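You operate a simulated robot arm through the tools that you are given. There is no shell and no other tool. Be economical: measure what you need, move in short steps, check, and stop when the job is done.

Carry out the task below with a simulated two-armed robot. There is one attempt and no reset: what you move stays moved.

## Task
Put two of the stoppers from the right half of the bench on the lower shelf of the yellow rack. Put the beaker with the yellow band on the lower shelf of the grey rack. Put the small red cup in the sink bowl. Pick up the short steel pipe bend from the ledge with one hand, pass it to the other hand and put it on the top of the steel shelf. Pull the bath lid open. The order is free. Set down upright: beaker with the yellow band, small red cup.

The check looks at the end state, three seconds after you hand in, the way a careful person would. Anything else that was tipped, shoved, dropped, spilled or broken makes it a failure. Lids that push on must go on centred and level and be pressed home; caps that screw on are set level and turned clockwise until they are tight.

## Robot
Two 7-joint arms with two-finger parallel grippers on one trunk, on a base that drives. Base frame: it is fixed to the floor where the robot stands at the start and does not move with it; the origin is under the middle of the robot, x ahead of it, y to its left, z up; the surface under the hand at the start is at about z = 850. Units: mm, degrees, N and s.
The left shoulder is at the start at [20, 170, 1203], the right one opposite. With the tool pointing down near the work surface each hand reaches from about 160 to 660 mm from the robot's upright axis, wherever it stands, measured 20 degrees to its own side. Places, roughly: bath lid [1300, -500, 900]; beaker with the yellow band (8x8x10 cm) [3300, 300, 900]; lower shelf of the grey rack [-1400, 100, 600]; lower shelf of the yellow rack [-2000, 1100, 600]; short steel pipe bend (17x4x15 cm) [4900, -5000, 900]; sink bowl inside [1900, -4700, 700]; small red cup (7x7x9 cm) [4700, -3000, 900]; stopper (4x4x4 cm) [600, 100, 900]; top of the steel shelf [7400, -3400, 800]. Payload 3.8 kg a hand.
Tool frame (each hand has its own): the origin (TCP) lies between the finger pads and is the grasp point; the fingertips stand 30 mm ahead of it; z points along the fingers, y is the line along which they close. Largest opening 110 mm; finger width 20, thickness 10; the body of the gripper, 48 by 112 mm, starts 55 mm behind the TCP.
Orientation is told as [roll, pitch, yaw] about the base's x, y, z axes, in that order, counted from this pose: with the fingers straight down and closing along the base's y, the tool's x points along the base's -x, its y along +y and its z along -z.

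## Interface
- The arms move only by the tool apply_moves. It takes "left_moves", "right_moves" or both (then of equal length, played together; a hand with none holds still); each is a list of rows, each an object of numbers (a shift or turn left out is 0, a gripper value left out holds the last): "claw": the opening in per cent of the stroke, from 0 (shut) to 100 (fully open); "x", "y", "z": the shift along the tool's x, y, z in mm; "ax", "ay", "az": the turn, a rotation vector about the tool's x, y, z in degrees. In form: [{"claw": .., "x": .., "y": .., "z": .., "ax": .., "ay": .., "az": ..}, ...]. A call has 1 to 10 rows; each row shifts and turns the commanded pose from where the row before left it, along the tool's axes as they then stand. Rows are played at 5 a second. More than 50 mm and 8.6 degrees between two rows, or a gripper value outside its range, and nothing of the call is played. Where a pose cannot be reached the arm comes as near as it can. A force on the tool above 40 N (or 10 N above the force at the start of the call, whichever is more), or a blocked arm, ends the call early, and 0.2 s more pass. The fingers move at their own pace (about 72 mm/s each) and stop on an object; they squeeze with about 30 N. The grip force told is the motor's: it shows also when the fingers shut on nothing. Time passes only in rows, and 0.2 s behind the last, so rows that do not move let the fingers close. The reply holds the time, the measured pose of the TCP, the force on the tool along the base axes, the opening and the grip force, in the units named above and with some noise, with the torque about the TCP (base axes, N m) and any sound that the robot's microphone picked up.
- Cameras (640 x 400 px; columns grow to the right, rows downward): "scene" is now at [100.3, 7.4, 1380]; the picture's right is [0.13, -0.99, 0.00], its down [-0.47, -0.06, -0.88] and it looks along [0.87, 0.11, -0.48] (base axes); focal length 271 px, centre (320, 200). "left" rides on the left gripper at [72, -17, -103] in its tool frame; the picture's right is [0.23, 0.97, 0.00], its down [-0.76, 0.18, -0.62] and it looks along [-0.61, 0.14, 0.78] (tool axes); focal length 222 px, centre (320, 200). "right" rides on the right gripper at [72, 17, -103] in its tool frame; the picture's right is [-0.23, 0.97, 0.00], its down [-0.76, -0.18, -0.62] and it looks along [-0.61, -0.14, 0.78] (tool axes); focal length 222 px, centre (320, 200).
- snapshot(camera): a new picture of that camera. It takes no simulated time.
- lift_body(by): slides the trunk up (or, below 0, down) by that many mm; the arms and the scene camera ride with it, the base frame stays. It gives what a move gives, with no picture.
- roll_base(legs): drives the robot by 1 to 6 legs, each [ahead, turn to the left] in mm and degrees, along the robot's own axes; the way and the turn of a leg run together, so that a leg with both is an arc; at most 1500 mm and 180 degrees a leg. The arms and the cameras ride along, it lands a little off, and it stops where it bumps. It gives what a move gives.
- turn_head(pan, tilt): turns the head with the scene camera to pan (to the left, within 80 degrees either way) and tilt (down, from -29 to 69), counted from straight ahead of the robot. It gives what a move gives.
- point_at(camera, pixels): for up to 12 pixels [column, row] of the newest picture of that camera ("zoom" is the newest enlarged one), the place [x, y, z] in the base frame of the surface seen there, good to about 3 mm, but the place of the scene camera against the robot may be out by one fixed shift of up to 25 mm in any direction. It takes no simulated time.
- inspect(camera, box): a new picture of the part [left, top, right, bottom] of that camera's present view, enlarged. It takes no simulated time.
- hand_in(): hands the job in; it is judged then, once.

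Work in short steps. Measure before you move; look again where a grasp or a placing could have gone wrong, and mend it. You have 124 turns and 124 pictures in all, those below and enlarged ones among them. Open the grippers and draw the arms clear of the work before you hand the job in, unless the task says otherwise.

The tools are called by a JSON object that holds its "api" and its "payload". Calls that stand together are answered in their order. apply_moves: Moves the arms, as the interface text tells. Its arguments: {"type":"object","properties":{"left_moves":{"type":"array"},"right_moves":{"type":"array"}},"required":[]} The other tools are called the same way: lift_body (by) slides the trunk up or down; roll_base (legs) drives the base; turn_head (pan, tilt) turns the head that bears the scene camera; snapshot (camera) takes a picture; point_at (camera, pixels) gives the place of the surface under pixels of a picture; inspect (camera, box) takes an enlarged picture of a part of a camera's view; hand_in () hands the job in.

At the start:

```text
t: 0.0
left_ee_pos: [470.3, 229.8, 1144.7]
left_ee_rot: [0.1, 0.1, -0.1]
left_contact_force: [0.0, 0.6, -0.4]
left_moment: [-0.01, 0.03, -0.03]
left_finger_gap: 109.9
left_finger_force: 0.0
right_ee_pos: [493.9, -235.0, 1120.0]
right_ee_rot: [0.0, 0.0, 0.0]
right_contact_force: [-0.6, -0.2, -0.7]
right_moment: [-0.02, -0.01, 0.0]
right_finger_gap: 110.0
right_finger_force: 0.1
trunk travel left (down, up): [-300.0, 270.0]
robot x, y, heading: [4.4, -1.1, 0.1]
head pan, tilt: [7.2, 28.6]
```

scene: 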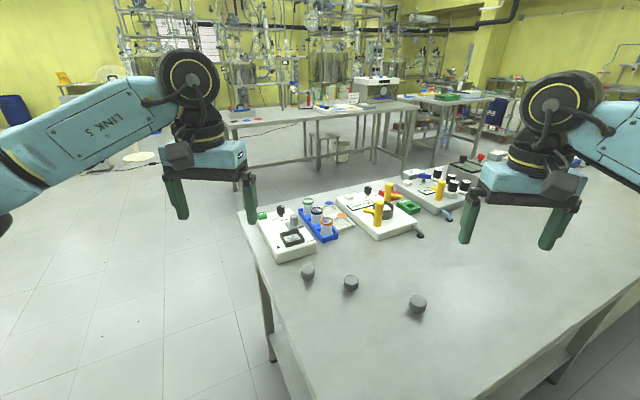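
right: 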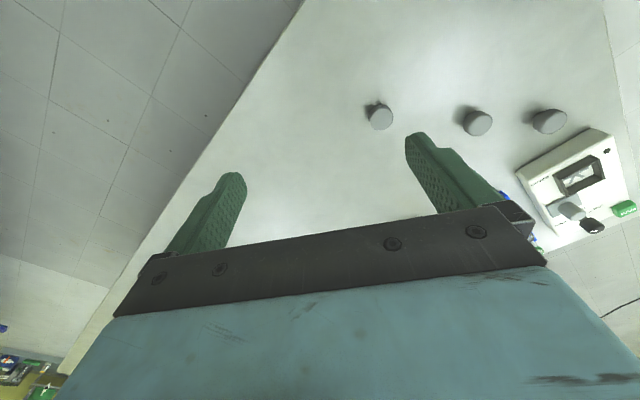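
left: 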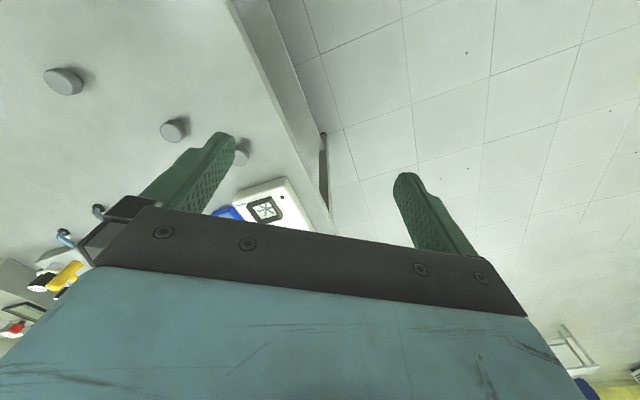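

The scene picture shows three stoppers near (307,274), (351,283), (417,304). I'll measure those, the bench corners, and the lid area.

{"api": "point_at", "payload": {"camera": "scene", "pixels": [[307, 272], [351, 281], [417, 302], [240, 213], [300, 398], [440, 158], [290, 240], [440, 190], [345, 392], [620, 330], [500, 160], [270, 310]]}}

{"api": "turn_head", "payload": {"pan": -50, "tilt": 25}}

{"api": "snapshot", "payload": {"camera": "scene"}}

```text
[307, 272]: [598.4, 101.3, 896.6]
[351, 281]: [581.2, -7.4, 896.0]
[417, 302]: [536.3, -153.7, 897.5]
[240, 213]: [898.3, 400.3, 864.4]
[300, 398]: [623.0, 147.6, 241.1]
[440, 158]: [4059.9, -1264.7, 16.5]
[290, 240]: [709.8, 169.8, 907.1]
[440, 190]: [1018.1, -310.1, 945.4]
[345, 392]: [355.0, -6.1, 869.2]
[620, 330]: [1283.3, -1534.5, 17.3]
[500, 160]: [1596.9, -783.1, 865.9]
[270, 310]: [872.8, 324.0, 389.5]
```

```text
t: 1.3
left_ee_pos: [470.0, 228.0, 1144.2]
left_ee_rot: [-0.1, 0.0, -0.1]
left_contact_force: [1.2, 0.3, -1.1]
left_moment: [0.0, 0.01, 0.02]
left_finger_gap: 110.1
left_finger_force: 0.0
right_ee_pos: [492.9, -234.9, 1120.6]
right_ee_rot: [0.0, 0.0, 0.1]
right_contact_force: [-0.2, -0.1, 0.4]
right_moment: [0.0, 0.03, 0.0]
right_finger_gap: 109.9
right_finger_force: 0.1
trunk travel left (down, up): [-300.0, 270.0]
robot x, y, heading: [-0.2, -1.3, 0.1]
head pan, tilt: [-50.0, 25.0]
```

```text
120 pictures are left
```

scene: 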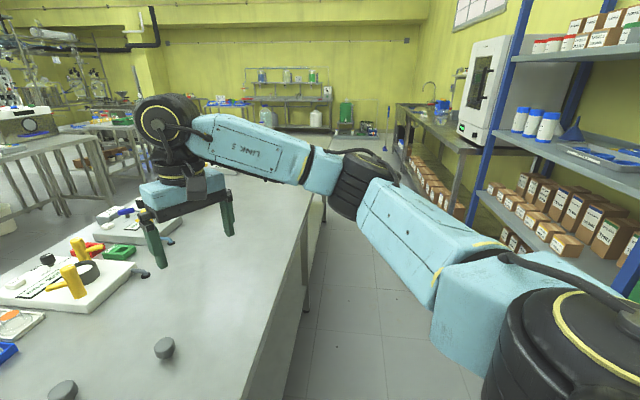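

{"api": "point_at", "payload": {"camera": "scene", "pixels": [[316, 200], [300, 230], [280, 290], [262, 330], [245, 380], [164, 345], [62, 388], [118, 252], [20, 290], [310, 190], [130, 212], [150, 390]]}}

{"api": "turn_head", "payload": {"pan": 0, "tilt": 60}}

{"api": "snapshot", "payload": {"camera": "scene"}}

```text
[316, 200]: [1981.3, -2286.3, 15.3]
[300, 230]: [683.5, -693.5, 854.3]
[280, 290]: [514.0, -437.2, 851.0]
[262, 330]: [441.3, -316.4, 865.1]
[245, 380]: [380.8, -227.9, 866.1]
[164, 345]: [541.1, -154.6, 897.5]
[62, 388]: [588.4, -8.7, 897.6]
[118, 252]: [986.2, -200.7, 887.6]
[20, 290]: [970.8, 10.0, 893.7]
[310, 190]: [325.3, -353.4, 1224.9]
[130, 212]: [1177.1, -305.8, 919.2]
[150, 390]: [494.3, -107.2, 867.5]
```

```text
t: 2.5
left_ee_pos: [470.3, 229.2, 1144.3]
left_ee_rot: [0.0, 0.0, 0.0]
left_contact_force: [-0.9, 0.1, 0.4]
left_moment: [-0.01, -0.02, -0.01]
left_finger_gap: 110.0
left_finger_force: 0.1
right_ee_pos: [492.0, -236.1, 1120.0]
right_ee_rot: [0.0, 0.0, 0.0]
right_contact_force: [0.2, -0.4, 0.4]
right_moment: [0.0, -0.01, 0.01]
right_finger_gap: 110.1
right_finger_force: 0.1
trunk travel left (down, up): [-300.0, 270.0]
robot x, y, heading: [2.2, -2.2, 0.0]
head pan, tilt: [0.0, 60.0]
```

```text
119 pictures are left
```

scene: 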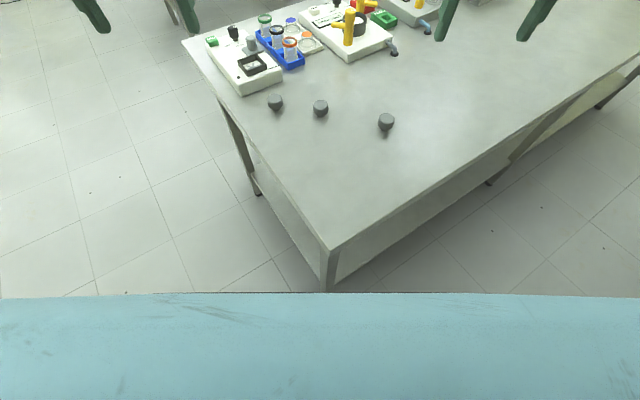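

All three stoppers sit near the bench's near end; I need the whole bench outline to tell what "right half" is. I'll look further along the bench.

{"api": "turn_head", "payload": {"pan": -25, "tilt": 30}}

{"api": "snapshot", "payload": {"camera": "scene"}}

{"api": "inspect", "payload": {"camera": "scene", "box": [160, 40, 480, 240]}}

```text
t: 3.4
left_ee_pos: [470.6, 230.7, 1144.7]
left_ee_rot: [-0.1, 0.0, 0.0]
left_contact_force: [0.1, 0.7, -0.6]
left_moment: [0.0, -0.02, -0.01]
left_finger_gap: 110.1
left_finger_force: 0.0
right_ee_pos: [492.6, -236.2, 1120.1]
right_ee_rot: [0.0, 0.0, 0.0]
right_contact_force: [-0.4, -0.4, -0.2]
right_moment: [-0.03, 0.03, -0.02]
right_finger_gap: 110.0
right_finger_force: 0.1
trunk travel left (down, up): [-300.0, 270.0]
robot x, y, heading: [0.6, 1.1, -0.1]
head pan, tilt: [-25.0, 30.0]
```

```text
118 pictures are left
```

scene: 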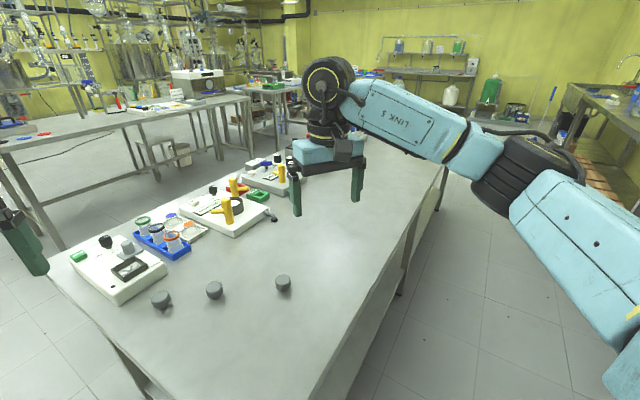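

```text
2.00 times, centred on (320, 140) of scene
```

zoom: 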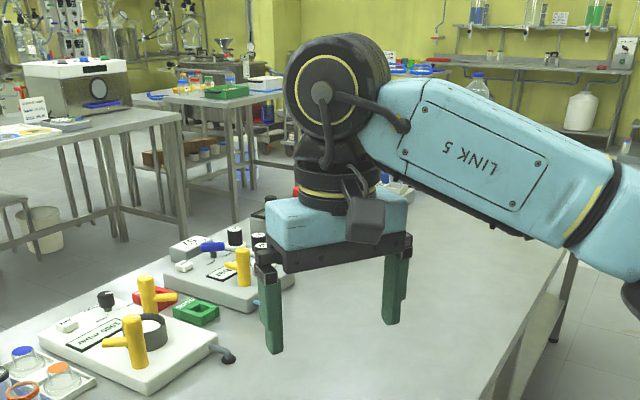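

The right hand hides the far end of the bench. I'll pull both hands back and up (also a safer driving posture) and look again.

{"api": "apply_moves", "payload": {"left_moves": [{"x": 45, "claw": 60}, {"x": 45}, {"x": 45, "z": -10}, {"z": -10}], "right_moves": [{"x": 45, "z": -20, "claw": 60}, {"x": 45, "z": -20}, {"x": 45}, {"x": 20}]}}

{"api": "turn_head", "payload": {"pan": -20, "tilt": 20}}

{"api": "snapshot", "payload": {"camera": "scene"}}

```text
t: 4.4
left_ee_pos: [336.8, 228.6, 1163.9]
left_ee_rot: [0.0, -0.1, 0.1]
left_contact_force: [-0.3, 0.9, -0.5]
left_moment: [0.01, 0.03, 0.01]
left_finger_gap: 66.2
left_finger_force: 0.1
right_ee_pos: [337.5, -235.8, 1160.1]
right_ee_rot: [0.0, 0.1, 0.0]
right_contact_force: [0.1, 0.5, -0.8]
right_moment: [-0.01, -0.02, 0.01]
right_finger_gap: 66.1
right_finger_force: 0.0
trunk travel left (down, up): [-300.0, 270.0]
robot x, y, heading: [1.9, 0.4, -0.1]
head pan, tilt: [-25.0, 30.0]
```

```text
t: 5.1
left_ee_pos: [336.5, 228.8, 1163.9]
left_ee_rot: [-0.1, 0.0, 0.0]
left_contact_force: [0.7, 0.2, -0.7]
left_moment: [0.02, -0.01, 0.01]
left_finger_gap: 65.9
left_finger_force: 0.1
right_ee_pos: [337.5, -236.4, 1159.4]
right_ee_rot: [0.0, 0.0, 0.0]
right_contact_force: [-0.5, -0.6, 0.1]
right_moment: [0.0, 0.02, 0.06]
right_finger_gap: 65.9
right_finger_force: 0.2
trunk travel left (down, up): [-300.0, 270.0]
robot x, y, heading: [0.3, -2.0, -0.0]
head pan, tilt: [-20.0, 20.0]
```

```text
116 pictures are left
```

scene: 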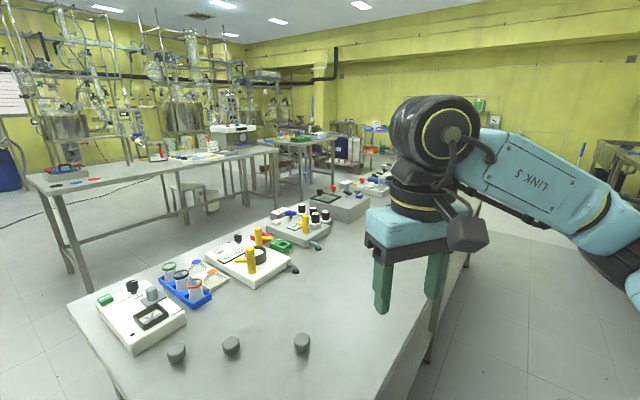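

{"api": "inspect", "payload": {"camera": "scene", "box": [240, 130, 420, 250]}}

{"api": "point_at", "payload": {"camera": "zoom", "pixels": [[350, 250], [455, 195], [280, 290], [520, 240], [360, 200], [440, 160], [295, 200], [500, 60]]}}

```text
3.33 times, centred on (330, 190) of scene
```

zoom: 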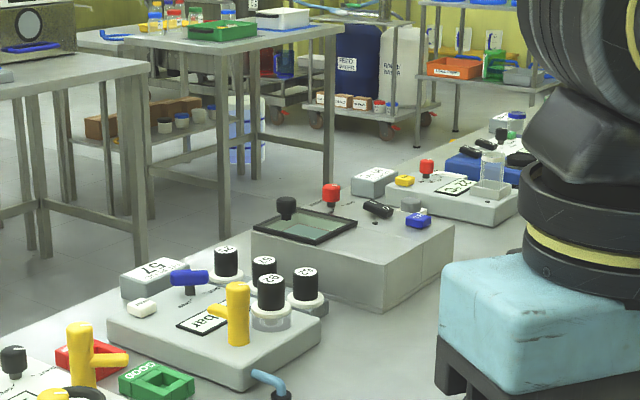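

```text
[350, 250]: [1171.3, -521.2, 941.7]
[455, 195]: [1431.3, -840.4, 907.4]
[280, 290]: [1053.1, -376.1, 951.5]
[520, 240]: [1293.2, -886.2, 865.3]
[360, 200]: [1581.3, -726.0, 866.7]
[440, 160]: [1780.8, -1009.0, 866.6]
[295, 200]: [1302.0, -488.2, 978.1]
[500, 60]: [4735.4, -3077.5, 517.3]
```

Trays line the far-left side of the bench, and the bath (grey box with black-framed glass) is at about [1250,-500]. I'll drive along the right-hand long side to see the rest of the bench and look for other stoppers.

{"api": "roll_base", "payload": {"legs": [[-250, 0], [0, -54], [700, 0]]}}

{"api": "turn_head", "payload": {"pan": 45, "tilt": 25}}

{"api": "snapshot", "payload": {"camera": "scene"}}

```text
t: 12.8
left_ee_pos: [559.4, -702.4, 1164.5]
left_ee_rot: [0.0, 0.0, -53.5]
left_contact_force: [-0.3, -1.1, -0.4]
left_moment: [-0.01, -0.01, -0.02]
left_finger_gap: 66.1
left_finger_force: 0.1
right_ee_pos: [187.6, -979.4, 1160.4]
right_ee_rot: [0.0, 0.1, -53.4]
right_contact_force: [0.0, -0.7, 0.9]
right_moment: [0.02, 0.03, -0.02]
right_finger_gap: 65.8
right_finger_force: 0.0
trunk travel left (down, up): [-300.0, 270.0]
robot x, y, heading: [175.4, -565.3, -53.3]
head pan, tilt: [-20.0, 20.0]
```

```text
t: 14.2
left_ee_pos: [559.0, -701.7, 1165.5]
left_ee_rot: [0.0, 0.0, -53.4]
left_contact_force: [0.2, 0.2, -0.2]
left_moment: [-0.01, -0.02, 0.01]
left_finger_gap: 66.1
left_finger_force: 0.1
right_ee_pos: [186.4, -980.0, 1159.9]
right_ee_rot: [0.0, -0.1, -53.4]
right_contact_force: [-0.3, -0.2, -0.2]
right_moment: [0.01, -0.02, 0.0]
right_finger_gap: 66.0
right_finger_force: 0.0
trunk travel left (down, up): [-300.0, 270.0]
robot x, y, heading: [173.0, -569.6, -53.4]
head pan, tilt: [45.0, 25.0]
```

```text
114 pictures are left
```

scene: 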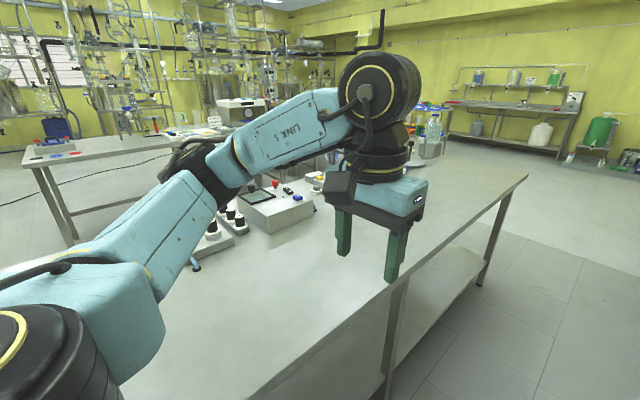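

{"api": "point_at", "payload": {"camera": "scene", "pixels": [[523, 173], [460, 225], [300, 362], [287, 212], [278, 190], [440, 155]]}}

{"api": "roll_base", "payload": {"legs": [[500, 0]]}}

{"api": "turn_head", "payload": {"pan": 65, "tilt": 25}}

{"api": "snapshot", "payload": {"camera": "scene"}}

```text
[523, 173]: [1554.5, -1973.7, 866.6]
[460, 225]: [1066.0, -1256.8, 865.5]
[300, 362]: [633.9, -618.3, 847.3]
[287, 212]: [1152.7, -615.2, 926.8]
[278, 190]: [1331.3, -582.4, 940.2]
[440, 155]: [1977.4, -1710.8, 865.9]
```

```text
t: 17.1
left_ee_pos: [854.3, -1103.6, 1164.4]
left_ee_rot: [0.0, 0.1, -53.5]
left_contact_force: [-0.2, -0.6, -0.1]
left_moment: [-0.02, 0.02, 0.0]
left_finger_gap: 65.9
left_finger_force: 0.1
right_ee_pos: [482.2, -1380.4, 1159.4]
right_ee_rot: [0.0, -0.1, -53.8]
right_contact_force: [0.7, -0.1, 0.4]
right_moment: [0.0, 0.04, -0.01]
right_finger_gap: 66.1
right_finger_force: 0.0
trunk travel left (down, up): [-300.0, 270.0]
robot x, y, heading: [471.6, -968.8, -53.3]
head pan, tilt: [45.0, 25.0]
```

```text
t: 17.9
left_ee_pos: [854.5, -1103.6, 1162.8]
left_ee_rot: [0.0, 0.0, -53.6]
left_contact_force: [-0.2, -0.1, -0.4]
left_moment: [-0.04, -0.01, -0.03]
left_finger_gap: 66.0
left_finger_force: 0.0
right_ee_pos: [481.7, -1379.0, 1161.3]
right_ee_rot: [-0.1, 0.0, -53.7]
right_contact_force: [-0.5, 1.2, 0.0]
right_moment: [-0.02, -0.01, -0.01]
right_finger_gap: 66.2
right_finger_force: 0.0
trunk travel left (down, up): [-300.0, 270.0]
robot x, y, heading: [468.3, -970.4, -53.7]
head pan, tilt: [65.0, 25.0]
```

```text
113 pictures are left
```

scene: 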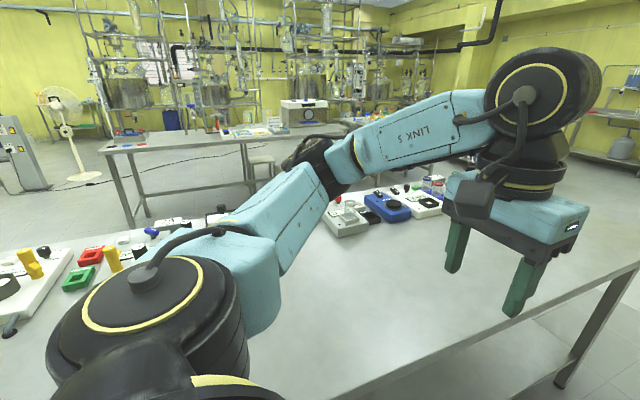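

No other stoppers lie further along, so the three near-end ones are the candidates (I'll take the two rightmost later). I'll go first for the red cup, driving past the bench end and looking ahead.

{"api": "roll_base", "payload": {"legs": [[1400, 0], [0, 38]]}}

{"api": "turn_head", "payload": {"pan": 0, "tilt": 15}}

{"api": "snapshot", "payload": {"camera": "scene"}}

```text
t: 26.0
left_ee_pos: [1708.2, -2094.8, 1163.6]
left_ee_rot: [0.0, 0.1, -33.6]
left_contact_force: [0.3, 0.8, 0.2]
left_moment: [0.03, 0.02, 0.02]
left_finger_gap: 65.8
left_finger_force: 0.2
right_ee_pos: [1453.2, -2481.1, 1159.3]
right_ee_rot: [0.0, 0.0, -33.7]
right_contact_force: [-0.2, 0.3, -0.4]
right_moment: [0.02, 0.03, 0.0]
right_finger_gap: 66.2
right_finger_force: 0.2
trunk travel left (down, up): [-300.0, 270.0]
robot x, y, heading: [1300.5, -2103.7, -34.3]
head pan, tilt: [65.0, 25.0]
stopped in leg 2: the robot was blocked; the commanded pose is now the measured one
```

```text
t: 27.4
left_ee_pos: [1707.6, -2093.9, 1165.0]
left_ee_rot: [0.0, 0.0, -33.5]
left_contact_force: [0.0, 0.2, 0.1]
left_moment: [0.0, 0.01, 0.01]
left_finger_gap: 66.2
left_finger_force: 0.1
right_ee_pos: [1451.8, -2481.5, 1159.0]
right_ee_rot: [-0.1, -0.1, -33.8]
right_contact_force: [0.3, 0.2, 0.5]
right_moment: [0.03, 0.01, -0.01]
right_finger_gap: 66.0
right_finger_force: 0.1
trunk travel left (down, up): [-300.0, 270.0]
robot x, y, heading: [1300.3, -2103.3, -34.3]
head pan, tilt: [0.0, 15.0]
```

```text
112 pictures are left
```

scene: 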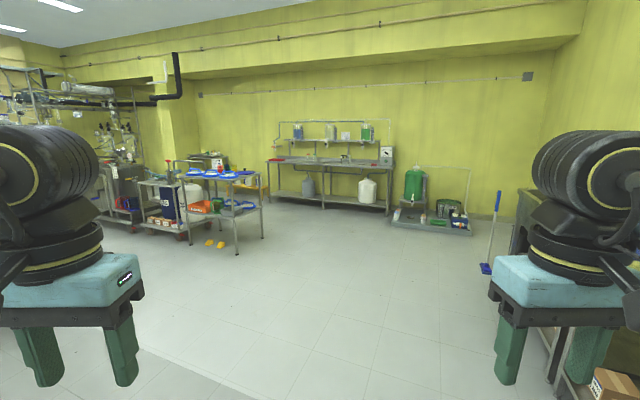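

The base touched the bench end while turning; I'll turn a little back right and drive clear. First I'll zoom at the cart with blue trays around (220,190), where the cup should be.

{"api": "inspect", "payload": {"camera": "scene", "box": [100, 120, 420, 260]}}

{"api": "roll_base", "payload": {"legs": [[0, -12], [700, 0], [0, 35]]}}

{"api": "snapshot", "payload": {"camera": "scene"}}

```text
2.00 times, centred on (260, 190) of scene
```

zoom: 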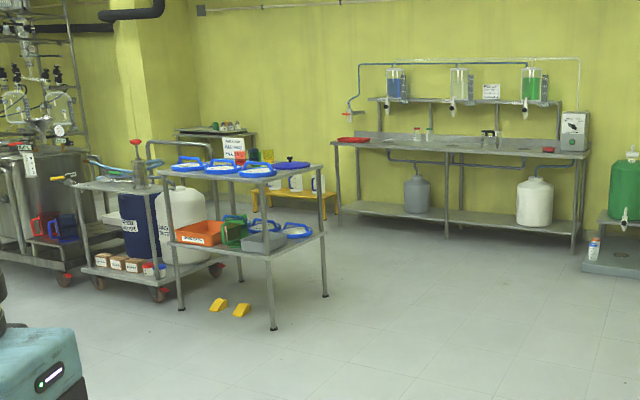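

```text
t: 33.6
left_ee_pos: [2149.5, -2434.1, 1164.1]
left_ee_rot: [-0.1, 0.0, -10.7]
left_contact_force: [0.2, 1.3, -0.4]
left_moment: [-0.01, -0.02, 0.0]
left_finger_gap: 65.9
left_finger_force: 0.0
right_ee_pos: [2065.5, -2892.2, 1160.1]
right_ee_rot: [0.0, -0.2, -10.8]
right_contact_force: [-0.7, 0.5, 0.4]
right_moment: [-0.04, -0.01, 0.02]
right_finger_gap: 66.2
right_finger_force: 0.1
trunk travel left (down, up): [-300.0, 270.0]
robot x, y, heading: [1777.0, -2597.8, -11.4]
head pan, tilt: [0.0, 15.0]
```

```text
110 pictures are left
```

scene: 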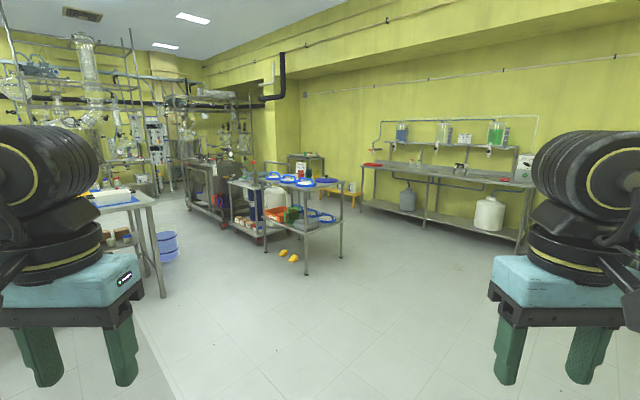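

{"api": "inspect", "payload": {"camera": "scene", "box": [210, 130, 390, 280]}}

{"api": "point_at", "payload": {"camera": "scene", "pixels": [[305, 276], [342, 252], [265, 250], [302, 187], [340, 182], [300, 165], [290, 257], [365, 163], [500, 175], [160, 240], [450, 250], [262, 180]]}}

```text
2.67 times, centred on (300, 205) of scene
```

zoom: 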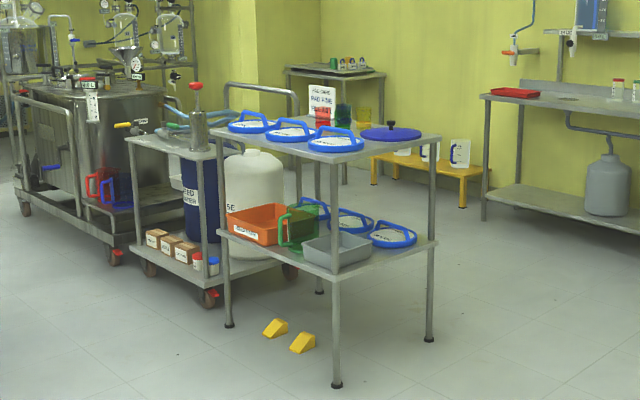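

```text
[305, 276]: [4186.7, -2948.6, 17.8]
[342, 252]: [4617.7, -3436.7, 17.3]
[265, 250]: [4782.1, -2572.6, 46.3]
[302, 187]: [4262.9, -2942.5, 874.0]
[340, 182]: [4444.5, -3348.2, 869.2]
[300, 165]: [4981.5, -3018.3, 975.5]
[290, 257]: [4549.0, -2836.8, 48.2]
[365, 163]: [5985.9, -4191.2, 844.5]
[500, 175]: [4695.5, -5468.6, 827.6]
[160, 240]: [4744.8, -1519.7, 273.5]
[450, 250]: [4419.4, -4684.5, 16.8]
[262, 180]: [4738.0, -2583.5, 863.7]
```

Cups stand at the back of the blue-lid table (zoom (322,117) red). I'll drive to the table's right side and look from there.

{"api": "roll_base", "payload": {"legs": [[0, -14.2], [1500, 0], [1500, 0], [130, 0], [0, 100]]}}

{"api": "turn_head", "payload": {"pan": 0, "tilt": 25}}

{"api": "snapshot", "payload": {"camera": "scene"}}

```text
t: 53.8
left_ee_pos: [4440.5, -3519.4, 1164.3]
left_ee_rot: [-0.1, 0.0, 74.2]
left_contact_force: [0.4, -0.8, 0.8]
left_moment: [-0.02, 0.0, 0.0]
left_finger_gap: 66.1
left_finger_force: 0.1
right_ee_pos: [4889.4, -3645.1, 1159.6]
right_ee_rot: [0.0, -0.1, 74.1]
right_contact_force: [0.0, -1.0, 0.3]
right_moment: [0.02, 0.0, 0.0]
right_finger_gap: 66.1
right_finger_force: 0.0
trunk travel left (down, up): [-300.0, 270.0]
robot x, y, heading: [4567.3, -3910.2, 73.7]
head pan, tilt: [0.0, 15.0]
```

```text
t: 54.5
left_ee_pos: [4440.9, -3521.4, 1165.1]
left_ee_rot: [-0.1, -0.1, 74.2]
left_contact_force: [-0.6, 0.2, 0.6]
left_moment: [0.03, 0.03, 0.0]
left_finger_gap: 66.0
left_finger_force: 0.0
right_ee_pos: [4888.2, -3645.5, 1159.6]
right_ee_rot: [0.1, 0.0, 74.2]
right_contact_force: [0.1, 0.3, 1.2]
right_moment: [0.01, 0.03, 0.06]
right_finger_gap: 66.0
right_finger_force: 0.0
trunk travel left (down, up): [-300.0, 270.0]
robot x, y, heading: [4571.5, -3907.7, 73.7]
head pan, tilt: [0.0, 25.0]
```

```text
108 pictures are left
```

scene: 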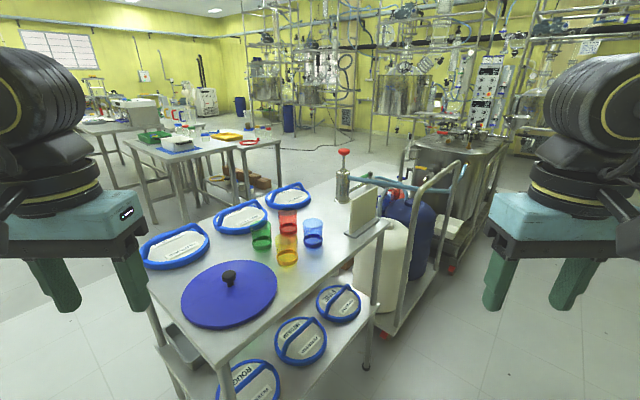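

The red cup is at about (288,222), amid green, yellow and blue ones. I'll zoom and measure.

{"api": "inspect", "payload": {"camera": "scene", "box": [200, 180, 400, 305]}}

{"api": "point_at", "payload": {"camera": "scene", "pixels": [[288, 230], [288, 212], [262, 240], [287, 255], [313, 238], [389, 222], [222, 360], [300, 280], [313, 221], [287, 236], [262, 224]]}}

```text
3.20 times, centred on (300, 242) of scene
```

zoom: 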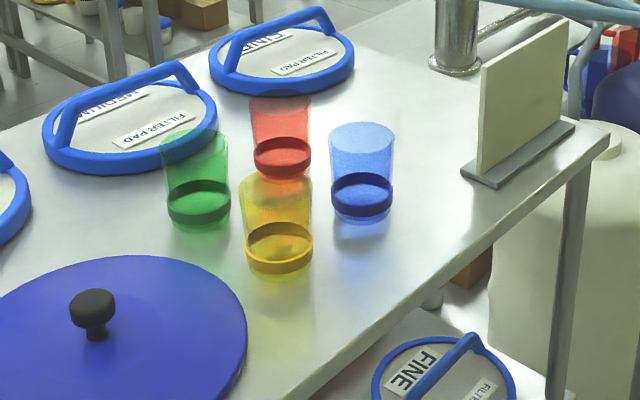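

```text
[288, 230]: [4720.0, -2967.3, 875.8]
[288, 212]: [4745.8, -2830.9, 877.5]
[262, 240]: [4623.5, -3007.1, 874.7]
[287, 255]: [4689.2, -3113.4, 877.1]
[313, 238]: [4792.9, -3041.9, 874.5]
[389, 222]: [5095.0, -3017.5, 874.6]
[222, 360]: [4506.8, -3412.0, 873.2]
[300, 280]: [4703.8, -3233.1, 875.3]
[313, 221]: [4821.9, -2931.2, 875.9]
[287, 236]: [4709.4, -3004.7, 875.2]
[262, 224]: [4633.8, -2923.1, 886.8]
```

Table-plane base centre of the red cup ≈ (4717,-2977), with neighbours ~115 mm away toward me; closing across my view direction stays clear. I'll drive nearer: to about (4913,-3549), heading 115°.

{"api": "roll_base", "payload": {"legs": [[0, -27.3], [495, 0], [0, 68]]}}

{"api": "turn_head", "payload": {"pan": 0, "tilt": 40}}

{"api": "snapshot", "payload": {"camera": "scene"}}

{"api": "snapshot", "payload": {"camera": "right"}}

```text
t: 61.8
left_ee_pos: [4572.4, -3337.3, 1164.2]
left_ee_rot: [0.0, -0.1, 113.3]
left_contact_force: [-0.7, -0.3, -0.1]
left_moment: [-0.02, 0.0, -0.03]
left_finger_gap: 66.0
left_finger_force: 0.2
right_ee_pos: [4998.9, -3152.3, 1159.3]
right_ee_rot: [0.0, -0.1, 113.4]
right_contact_force: [0.3, -0.2, 0.1]
right_moment: [0.02, 0.0, -0.01]
right_finger_gap: 66.0
right_finger_force: 0.1
trunk travel left (down, up): [-300.0, 270.0]
robot x, y, heading: [4916.8, -3553.6, 112.6]
head pan, tilt: [0.0, 25.0]
```

```text
t: 62.5
left_ee_pos: [4573.2, -3335.6, 1163.5]
left_ee_rot: [-0.1, -0.1, 113.3]
left_contact_force: [-0.6, -0.4, -0.2]
left_moment: [0.02, -0.01, 0.01]
left_finger_gap: 66.0
left_finger_force: 0.1
right_ee_pos: [4999.0, -3152.2, 1159.6]
right_ee_rot: [-0.1, -0.2, 113.2]
right_contact_force: [0.2, -0.8, 0.7]
right_moment: [0.01, 0.0, -0.03]
right_finger_gap: 66.0
right_finger_force: 0.1
trunk travel left (down, up): [-300.0, 270.0]
robot x, y, heading: [4918.2, -3556.3, 112.7]
head pan, tilt: [0.0, 40.0]
```

```text
106 pictures are left
```

scene: 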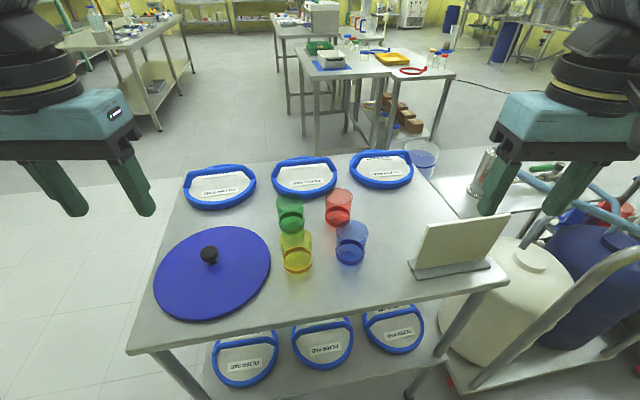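

```text
105 pictures are left
```

right: 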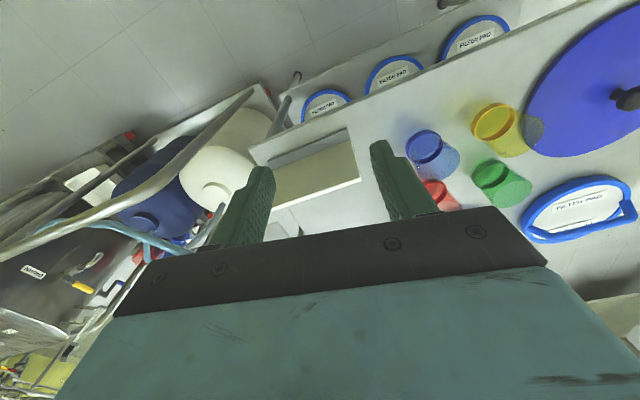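

{"api": "inspect", "payload": {"camera": "scene", "box": [240, 160, 400, 290]}}

{"api": "point_at", "payload": {"camera": "zoom", "pixels": [[390, 255], [390, 240], [200, 260], [440, 400], [230, 430], [390, 265], [300, 280]]}}

{"api": "point_at", "payload": {"camera": "right", "pixels": [[425, 147], [495, 122], [490, 172], [432, 190], [455, 195], [320, 165], [450, 120], [640, 88]]}}

{"api": "point_at", "payload": {"camera": "scene", "pixels": [[210, 250], [454, 243], [494, 210], [548, 213]]}}

```text
3.08 times, centred on (320, 225) of scene
```

zoom: 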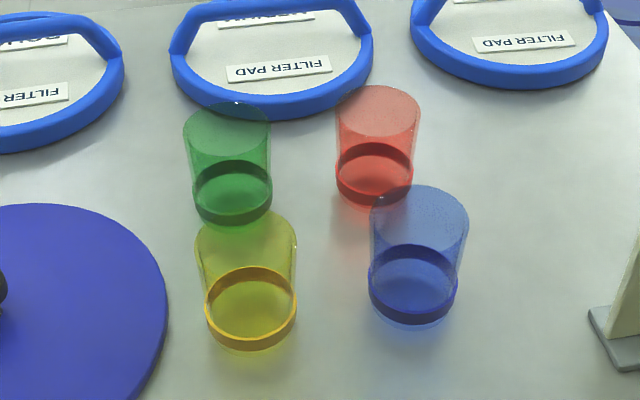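

```text
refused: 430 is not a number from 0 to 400
```

```text
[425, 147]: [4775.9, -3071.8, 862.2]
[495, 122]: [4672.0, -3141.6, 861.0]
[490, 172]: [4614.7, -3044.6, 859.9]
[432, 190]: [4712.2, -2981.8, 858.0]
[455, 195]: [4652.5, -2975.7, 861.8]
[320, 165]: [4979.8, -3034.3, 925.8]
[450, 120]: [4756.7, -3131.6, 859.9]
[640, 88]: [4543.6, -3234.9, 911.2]
```

```text
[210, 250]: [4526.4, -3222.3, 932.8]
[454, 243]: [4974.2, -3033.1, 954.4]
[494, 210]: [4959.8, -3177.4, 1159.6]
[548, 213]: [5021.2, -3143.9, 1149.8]
```

{"api": "point_at", "payload": {"camera": "zoom", "pixels": [[375, 188], [375, 200], [231, 205], [251, 325], [412, 300], [320, 180], [375, 165]]}}

```text
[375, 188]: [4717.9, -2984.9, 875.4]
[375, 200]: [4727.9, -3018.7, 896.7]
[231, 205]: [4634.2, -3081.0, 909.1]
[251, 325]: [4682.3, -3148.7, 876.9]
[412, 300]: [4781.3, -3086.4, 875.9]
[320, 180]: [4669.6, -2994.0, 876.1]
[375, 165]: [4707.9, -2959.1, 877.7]
```

Red cup base ≈ (4712,-2981), table top z≈861 by the wrist camera (scene camera reads ~15 high). Moving the right hand over it, opened, then looking.

{"api": "apply_moves", "payload": {"right_moves": [{"x": -38.9, "y": 27.7, "claw": 86}, {"x": -38.9, "y": 27.7}, {"x": -38.9, "y": 27.7}, {"x": -38.9, "y": 27.7}, {"x": -38.9, "y": 27.7}, {"x": -38.9, "y": 27.7}, {"x": -38.9, "y": 27.7}, {"z": 45}, {"z": 45}, {}]}}

{"api": "snapshot", "payload": {"camera": "right"}}

```text
t: 64.8
left_ee_pos: [4574.9, -3337.5, 1164.2]
left_ee_rot: [0.0, -0.1, 113.3]
left_contact_force: [-0.4, 0.2, -0.4]
left_moment: [0.02, -0.01, 0.0]
left_finger_gap: 66.1
left_finger_force: 0.1
right_ee_pos: [4726.7, -2990.1, 1065.1]
right_ee_rot: [0.0, -0.2, 113.3]
right_contact_force: [-0.6, -0.2, -0.1]
right_moment: [0.03, 0.02, 0.01]
right_finger_gap: 94.5
right_finger_force: 0.1
right hand out of reach, approached as far as the arm can: row 7
trunk travel left (down, up): [-300.0, 270.0]
robot x, y, heading: [4918.2, -3553.5, 112.8]
head pan, tilt: [0.0, 40.0]
```

```text
103 pictures are left
```

right: 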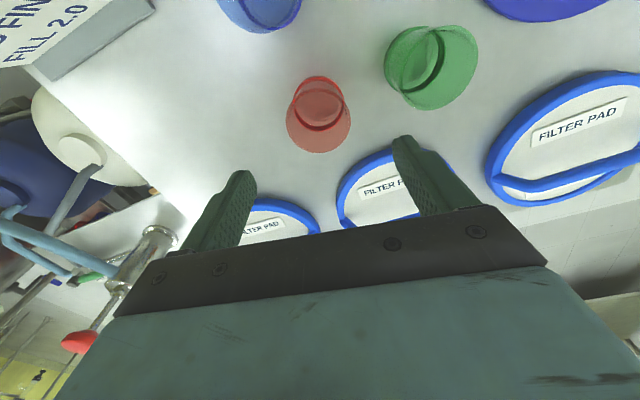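

{"api": "point_at", "payload": {"camera": "right", "pixels": [[320, 108], [322, 98], [318, 140], [310, 116], [335, 110], [420, 60]]}}

{"api": "inspect", "payload": {"camera": "right", "box": [260, 40, 380, 180]}}

```text
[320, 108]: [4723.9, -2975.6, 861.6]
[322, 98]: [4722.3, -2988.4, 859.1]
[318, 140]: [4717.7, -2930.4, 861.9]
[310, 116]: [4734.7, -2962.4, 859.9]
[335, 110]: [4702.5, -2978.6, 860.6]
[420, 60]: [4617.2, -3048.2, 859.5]
```

```text
2.86 times, centred on (320, 110) of right
```

zoom: 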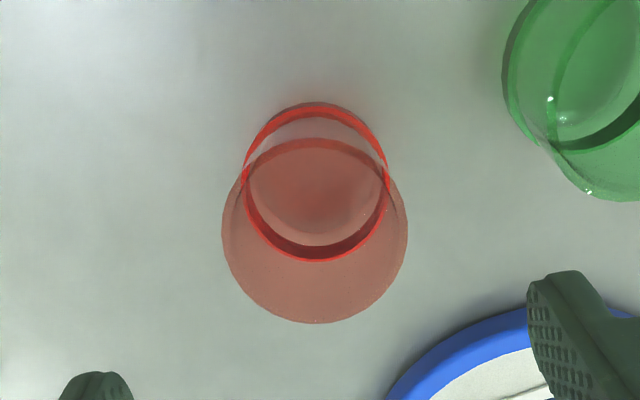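

The wrist camera puts the red cup's base at ≈(4724,-2983), 8 mm ahead of the TCP. I'll descend to z≈917, shift 8 mm, and close.

{"api": "apply_moves", "payload": {"right_moves": [{"z": 49}, {"z": 49, "x": -4}, {"z": 40, "x": -4}, {"z": 10}, {}]}}

{"api": "snapshot", "payload": {"camera": "right"}}

```text
t: 66.0
left_ee_pos: [4573.2, -3338.8, 1164.3]
left_ee_rot: [-0.1, -0.1, 113.2]
left_contact_force: [-0.2, -0.6, -0.5]
left_moment: [-0.01, -0.01, -0.01]
left_finger_gap: 66.0
left_finger_force: 0.2
right_ee_pos: [4722.6, -2982.8, 917.1]
right_ee_rot: [0.0, -0.1, 113.3]
right_contact_force: [0.2, -0.1, 0.5]
right_moment: [-0.03, 0.01, 0.0]
right_finger_gap: 94.7
right_finger_force: 0.0
trunk travel left (down, up): [-300.0, 270.0]
robot x, y, heading: [4920.5, -3557.7, 112.7]
head pan, tilt: [0.0, 40.0]
```

```text
101 pictures are left
```

right: 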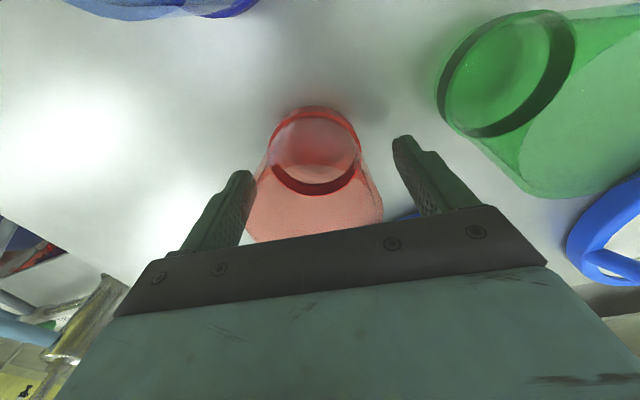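

The cup stands between the fingers; closing and lifting.

{"api": "apply_moves", "payload": {"right_moves": [{"claw": 0}, {}, {}, {}, {"z": -20}, {"z": -45}, {"z": -45}, {"z": -45}, {"z": -45}, {}]}}

{"api": "snapshot", "payload": {"camera": "right"}}

```text
t: 68.2
left_ee_pos: [4574.8, -3335.6, 1165.2]
left_ee_rot: [0.0, 0.1, 113.3]
left_contact_force: [-0.5, -0.3, -0.1]
left_moment: [-0.01, 0.02, -0.02]
left_finger_gap: 66.0
left_finger_force: 0.2
right_ee_pos: [4725.0, -2982.9, 1116.9]
right_ee_rot: [0.0, -0.1, 113.3]
right_contact_force: [0.1, -0.5, 0.1]
right_moment: [-0.03, 0.01, 0.01]
right_finger_gap: 63.9
right_finger_force: 29.7
trunk travel left (down, up): [-300.0, 270.0]
robot x, y, heading: [4921.1, -3558.0, 112.7]
head pan, tilt: [0.0, 40.0]
```

```text
100 pictures are left
```

right: 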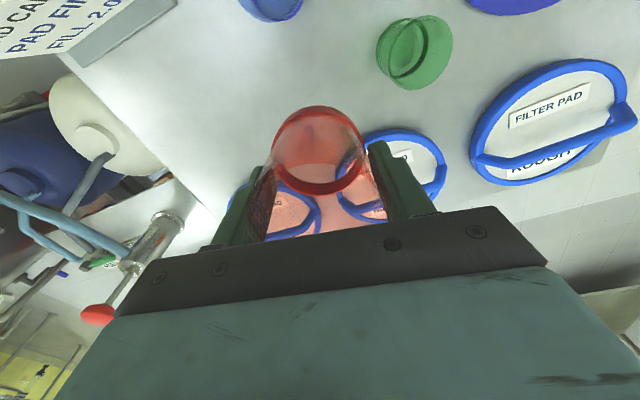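

The cup is held (gap 64, force 30). I'll tuck the right hand, back away, and drive towards the sink, then look.

{"api": "apply_moves", "payload": {"right_moves": [{"x": 39, "y": -27}, {"x": 39, "y": -27}, {"x": 39, "y": -27}, {"x": 39, "y": -27}, {"x": 39, "y": -27}, {"x": 39, "y": -27}, {"x": 39, "y": -27, "z": -20}, {"z": -25}]}}

{"api": "roll_base", "payload": {"legs": [[-480, 0], [0, 65], [1500, 0], [700, 0], [0, 40]]}}

{"api": "turn_head", "payload": {"pan": 0, "tilt": 20}}

{"api": "snapshot", "payload": {"camera": "scene"}}

```text
refused: row 7 steps farther than a row can; nothing moved
```

```text
t: 86.2
left_ee_pos: [2799.2, -4330.1, 1164.0]
left_ee_rot: [-0.1, -0.1, -141.9]
left_contact_force: [0.8, -0.1, 0.1]
left_moment: [0.01, -0.02, 0.02]
left_finger_gap: 66.2
left_finger_force: 0.0
right_ee_pos: [2418.4, -4273.8, 1117.4]
right_ee_rot: [0.0, 0.0, -141.8]
right_contact_force: [0.3, 0.7, 0.5]
right_moment: [0.0, 0.03, 0.0]
right_finger_gap: 63.5
right_finger_force: 30.0
trunk travel left (down, up): [-300.0, 270.0]
robot x, y, heading: [2920.0, -3940.2, -142.3]
head pan, tilt: [0.0, 40.0]
```

```text
t: 87.0
left_ee_pos: [2798.8, -4330.8, 1165.3]
left_ee_rot: [-0.1, -0.2, -141.8]
left_contact_force: [-1.0, 0.9, -0.1]
left_moment: [-0.04, -0.01, -0.01]
left_finger_gap: 66.1
left_finger_force: 0.1
right_ee_pos: [2418.4, -4274.4, 1115.8]
right_ee_rot: [0.0, 0.0, -141.9]
right_contact_force: [0.2, -0.6, 0.1]
right_moment: [-0.02, 0.02, -0.01]
right_finger_gap: 63.7
right_finger_force: 30.0
trunk travel left (down, up): [-300.0, 270.0]
robot x, y, heading: [2922.6, -3940.2, -142.5]
head pan, tilt: [0.0, 20.0]
```

```text
99 pictures are left
```

scene: 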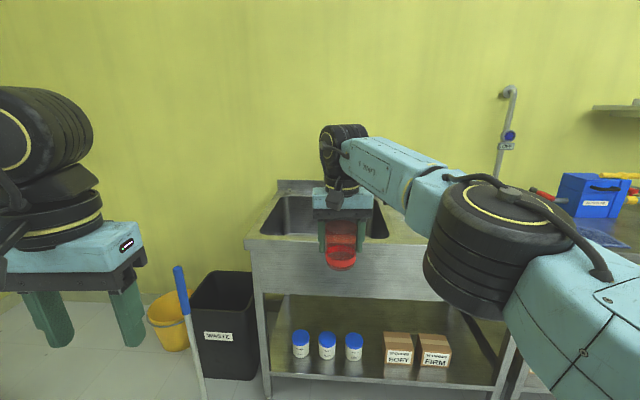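

The drive went fine with the arm out (the retract row was refused, but the cup cleared everything). The sink is right ahead; measuring rim and bowl.

{"api": "point_at", "payload": {"camera": "scene", "pixels": [[250, 243], [280, 182], [300, 210], [270, 225], [305, 235], [380, 225], [400, 240], [290, 200], [384, 205], [440, 270], [300, 185], [205, 390]]}}

{"api": "snapshot", "payload": {"camera": "right"}}

```text
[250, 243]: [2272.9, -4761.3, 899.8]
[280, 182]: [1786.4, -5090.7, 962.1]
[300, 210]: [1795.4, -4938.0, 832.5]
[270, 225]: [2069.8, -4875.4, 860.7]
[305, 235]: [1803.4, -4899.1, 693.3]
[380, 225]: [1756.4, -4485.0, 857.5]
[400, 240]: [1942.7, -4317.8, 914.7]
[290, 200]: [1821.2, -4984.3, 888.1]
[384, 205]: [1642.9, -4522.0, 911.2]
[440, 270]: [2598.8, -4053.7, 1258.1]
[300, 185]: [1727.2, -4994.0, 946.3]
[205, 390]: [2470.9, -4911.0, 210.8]
```

```text
98 pictures are left
```

right: 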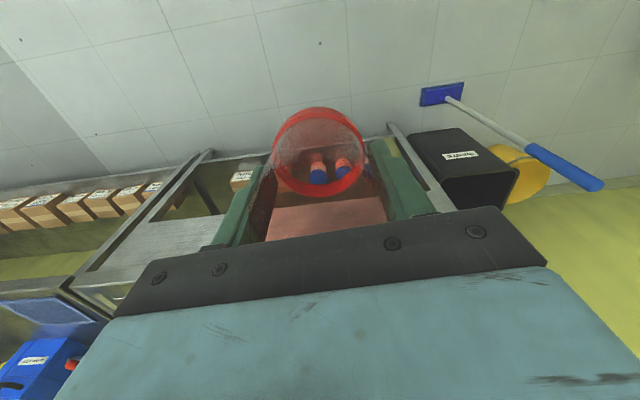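

{"api": "point_at", "payload": {"camera": "scene", "pixels": [[181, 272], [192, 340], [225, 278], [330, 320], [290, 290], [260, 235]]}}

```text
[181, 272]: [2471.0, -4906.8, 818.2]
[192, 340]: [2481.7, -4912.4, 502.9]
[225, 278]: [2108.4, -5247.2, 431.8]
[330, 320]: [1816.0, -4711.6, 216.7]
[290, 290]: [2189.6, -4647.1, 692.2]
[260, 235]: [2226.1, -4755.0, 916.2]
```

Mop top is at z≈820, well below the hands. Driving up to the sink at about (2454,-4422), heading -146°.

{"api": "roll_base", "payload": {"legs": [[0, 8.3], [665, 0], [0, -12]]}}

{"api": "snapshot", "payload": {"camera": "right"}}

{"api": "turn_head", "payload": {"pan": 0, "tilt": 45}}

{"api": "snapshot", "payload": {"camera": "scene"}}

```text
t: 92.1
left_ee_pos: [2297.5, -4789.6, 1164.8]
left_ee_rot: [0.0, 0.0, -146.8]
left_contact_force: [0.1, 0.0, 0.7]
left_moment: [0.01, -0.04, 0.01]
left_finger_gap: 66.1
left_finger_force: 0.1
right_ee_pos: [1924.1, -4700.9, 1116.2]
right_ee_rot: [0.0, -0.1, -146.8]
right_contact_force: [0.0, 0.0, -1.1]
right_moment: [-0.01, 0.01, 0.04]
right_finger_gap: 63.3
right_finger_force: 29.6
trunk travel left (down, up): [-300.0, 270.0]
robot x, y, heading: [2455.5, -4412.8, -147.2]
head pan, tilt: [0.0, 20.0]
```

```text
97 pictures are left
```

right: 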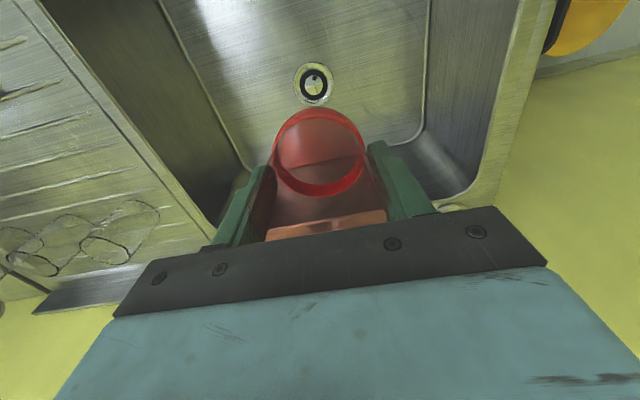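

```text
t: 93.0
left_ee_pos: [2298.0, -4790.9, 1164.0]
left_ee_rot: [-0.1, 0.0, -146.8]
left_contact_force: [0.2, -0.5, 0.2]
left_moment: [0.04, -0.02, 0.02]
left_finger_gap: 66.1
left_finger_force: 0.0
right_ee_pos: [1923.7, -4701.6, 1115.9]
right_ee_rot: [0.0, -0.1, -146.9]
right_contact_force: [0.1, -0.5, 0.1]
right_moment: [-0.02, 0.01, 0.0]
right_finger_gap: 63.3
right_finger_force: 30.1
trunk travel left (down, up): [-300.0, 270.0]
robot x, y, heading: [2451.2, -4410.7, -147.5]
head pan, tilt: [0.0, 45.0]
```

```text
96 pictures are left
```

scene: 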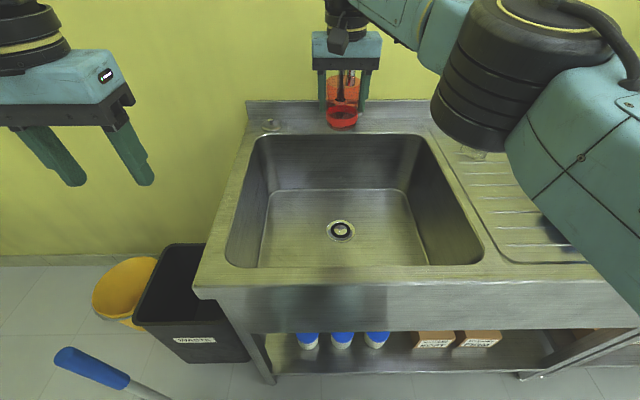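

{"api": "point_at", "payload": {"camera": "right", "pixels": [[314, 85], [260, 60], [390, 60], [385, 125], [250, 130], [300, 10], [244, 168], [420, 135]]}}

{"api": "point_at", "payload": {"camera": "scene", "pixels": [[341, 231], [300, 230], [300, 210], [390, 210], [390, 250], [262, 265], [428, 263], [272, 190], [406, 190]]}}

```text
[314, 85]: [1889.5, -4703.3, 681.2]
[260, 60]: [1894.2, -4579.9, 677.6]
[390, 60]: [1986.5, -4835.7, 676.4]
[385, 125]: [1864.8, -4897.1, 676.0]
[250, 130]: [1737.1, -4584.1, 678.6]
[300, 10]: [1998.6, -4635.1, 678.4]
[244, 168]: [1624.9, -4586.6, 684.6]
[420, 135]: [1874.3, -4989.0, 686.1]
```

```text
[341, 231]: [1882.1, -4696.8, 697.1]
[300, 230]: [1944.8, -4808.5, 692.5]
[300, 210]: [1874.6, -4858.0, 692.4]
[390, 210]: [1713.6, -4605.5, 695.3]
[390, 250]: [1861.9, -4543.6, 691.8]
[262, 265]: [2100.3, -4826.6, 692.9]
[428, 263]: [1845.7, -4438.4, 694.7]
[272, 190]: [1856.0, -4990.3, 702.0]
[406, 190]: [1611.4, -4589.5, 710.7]
```

The floor of the bowl is flat at z≈678 with the drain at (1889,-4703). I'll nudge ahead 50 mm, lower the trunk 120 mm, shift the cup ~107 mm right of the drain, and look.

{"api": "roll_base", "payload": {"legs": [[50, 0]]}}

{"api": "apply_moves", "payload": {"right_moves": [{"x": -3, "y": -36}, {"x": -3, "y": -36}, {"x": -4, "y": -35}, {}]}}

{"api": "lift_body", "payload": {"by": -120}}

{"api": "snapshot", "payload": {"camera": "right"}}

```text
t: 93.9
left_ee_pos: [2256.5, -4818.0, 1165.3]
left_ee_rot: [-0.1, 0.1, -146.8]
left_contact_force: [-0.1, -1.0, 0.2]
left_moment: [0.03, -0.02, 0.01]
left_finger_gap: 65.9
left_finger_force: 0.1
right_ee_pos: [1882.9, -4728.5, 1115.7]
right_ee_rot: [0.0, 0.0, -146.8]
right_contact_force: [0.1, 0.2, -0.3]
right_moment: [0.0, -0.02, -0.04]
right_finger_gap: 63.3
right_finger_force: 29.7
trunk travel left (down, up): [-300.0, 270.0]
robot x, y, heading: [2413.2, -4441.2, -146.7]
head pan, tilt: [0.0, 45.0]
```

```text
t: 94.9
left_ee_pos: [2257.0, -4816.6, 1165.2]
left_ee_rot: [-0.1, -0.1, -146.8]
left_contact_force: [0.4, -0.6, 0.4]
left_moment: [0.0, -0.01, 0.01]
left_finger_gap: 66.2
left_finger_force: 0.1
right_ee_pos: [1815.3, -4643.0, 1114.6]
right_ee_rot: [0.0, -0.1, -146.7]
right_contact_force: [1.3, 0.0, 1.1]
right_moment: [0.0, 0.05, 0.0]
right_finger_gap: 63.3
right_finger_force: 29.9
trunk travel left (down, up): [-300.0, 270.0]
robot x, y, heading: [2414.3, -4438.7, -147.3]
head pan, tilt: [0.0, 45.0]
```

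```text
t: 96.4
left_ee_pos: [2256.7, -4816.1, 1044.1]
left_ee_rot: [-0.2, -0.1, -146.8]
left_contact_force: [0.1, -0.7, -0.8]
left_moment: [0.03, -0.02, 0.02]
left_finger_gap: 65.7
left_finger_force: 0.0
right_ee_pos: [1813.7, -4644.4, 997.0]
right_ee_rot: [-0.1, -0.1, -146.9]
right_contact_force: [-0.2, 0.7, 0.5]
right_moment: [-0.01, 0.0, 0.01]
right_finger_gap: 63.1
right_finger_force: 29.8
trunk travel left (down, up): [-180.0, 390.0]
robot x, y, heading: [2410.4, -4440.2, -147.2]
head pan, tilt: [0.0, 45.0]
```

```text
95 pictures are left
```

right: 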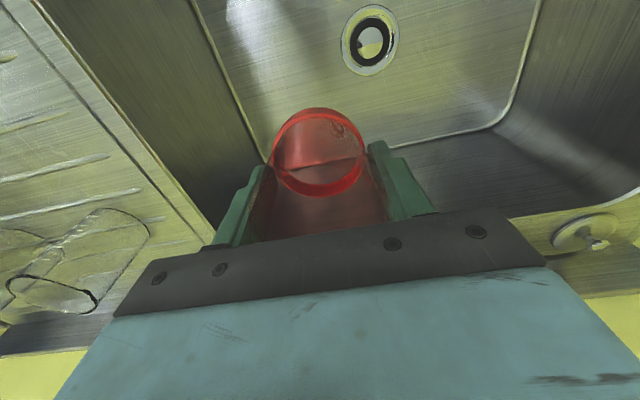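

The spot under the cup (≈(320,79)) is flat and clear of the drain and walls. Descending.

{"api": "apply_moves", "payload": {"right_moves": [{"z": 45}, {"z": 45}, {"z": 45}, {"z": 45}, {"z": 45}, {"z": 12}, {"z": 12}, {}]}}

{"api": "snapshot", "payload": {"camera": "right"}}

```text
t: 98.2
left_ee_pos: [2258.0, -4816.5, 1045.0]
left_ee_rot: [0.0, -0.2, -146.9]
left_contact_force: [-0.4, 0.7, 0.1]
left_moment: [0.01, 0.01, 0.0]
left_finger_gap: 66.2
left_finger_force: 0.0
right_ee_pos: [1814.4, -4643.6, 747.4]
right_ee_rot: [0.0, -0.1, -146.8]
right_contact_force: [0.2, -0.3, 0.1]
right_moment: [0.0, -0.01, 0.03]
right_finger_gap: 63.2
right_finger_force: 29.4
trunk travel left (down, up): [-180.0, 390.0]
robot x, y, heading: [2412.5, -4436.9, -147.3]
head pan, tilt: [0.0, 45.0]
```

```text
94 pictures are left
```

right: 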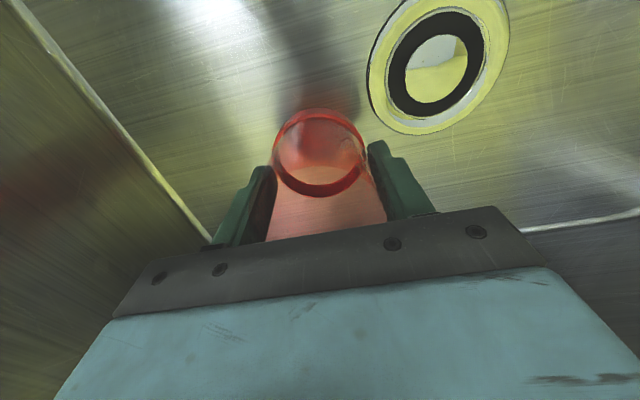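

Clear of the drain. Easing down in small steps until contact.

{"api": "apply_moves", "payload": {"right_moves": [{"z": 4}, {"z": 3}, {"z": 2}, {"z": 2}, {"z": 2}, {"z": 2}, {}]}}

```text
t: 99.8
left_ee_pos: [2257.7, -4815.4, 1046.1]
left_ee_rot: [-0.1, -0.2, -146.7]
left_contact_force: [-0.6, 0.3, 0.3]
left_moment: [-0.03, 0.0, 0.0]
left_finger_gap: 65.8
left_finger_force: 0.1
right_ee_pos: [1813.2, -4643.7, 733.1]
right_ee_rot: [0.1, -0.2, -146.8]
right_contact_force: [0.1, 2.7, 16.9]
right_moment: [-0.1, -0.21, 0.04]
right_finger_gap: 62.9
right_finger_force: 30.1
trunk travel left (down, up): [-180.0, 390.0]
robot x, y, heading: [2413.6, -4439.2, -147.3]
head pan, tilt: [0.0, 45.0]
```

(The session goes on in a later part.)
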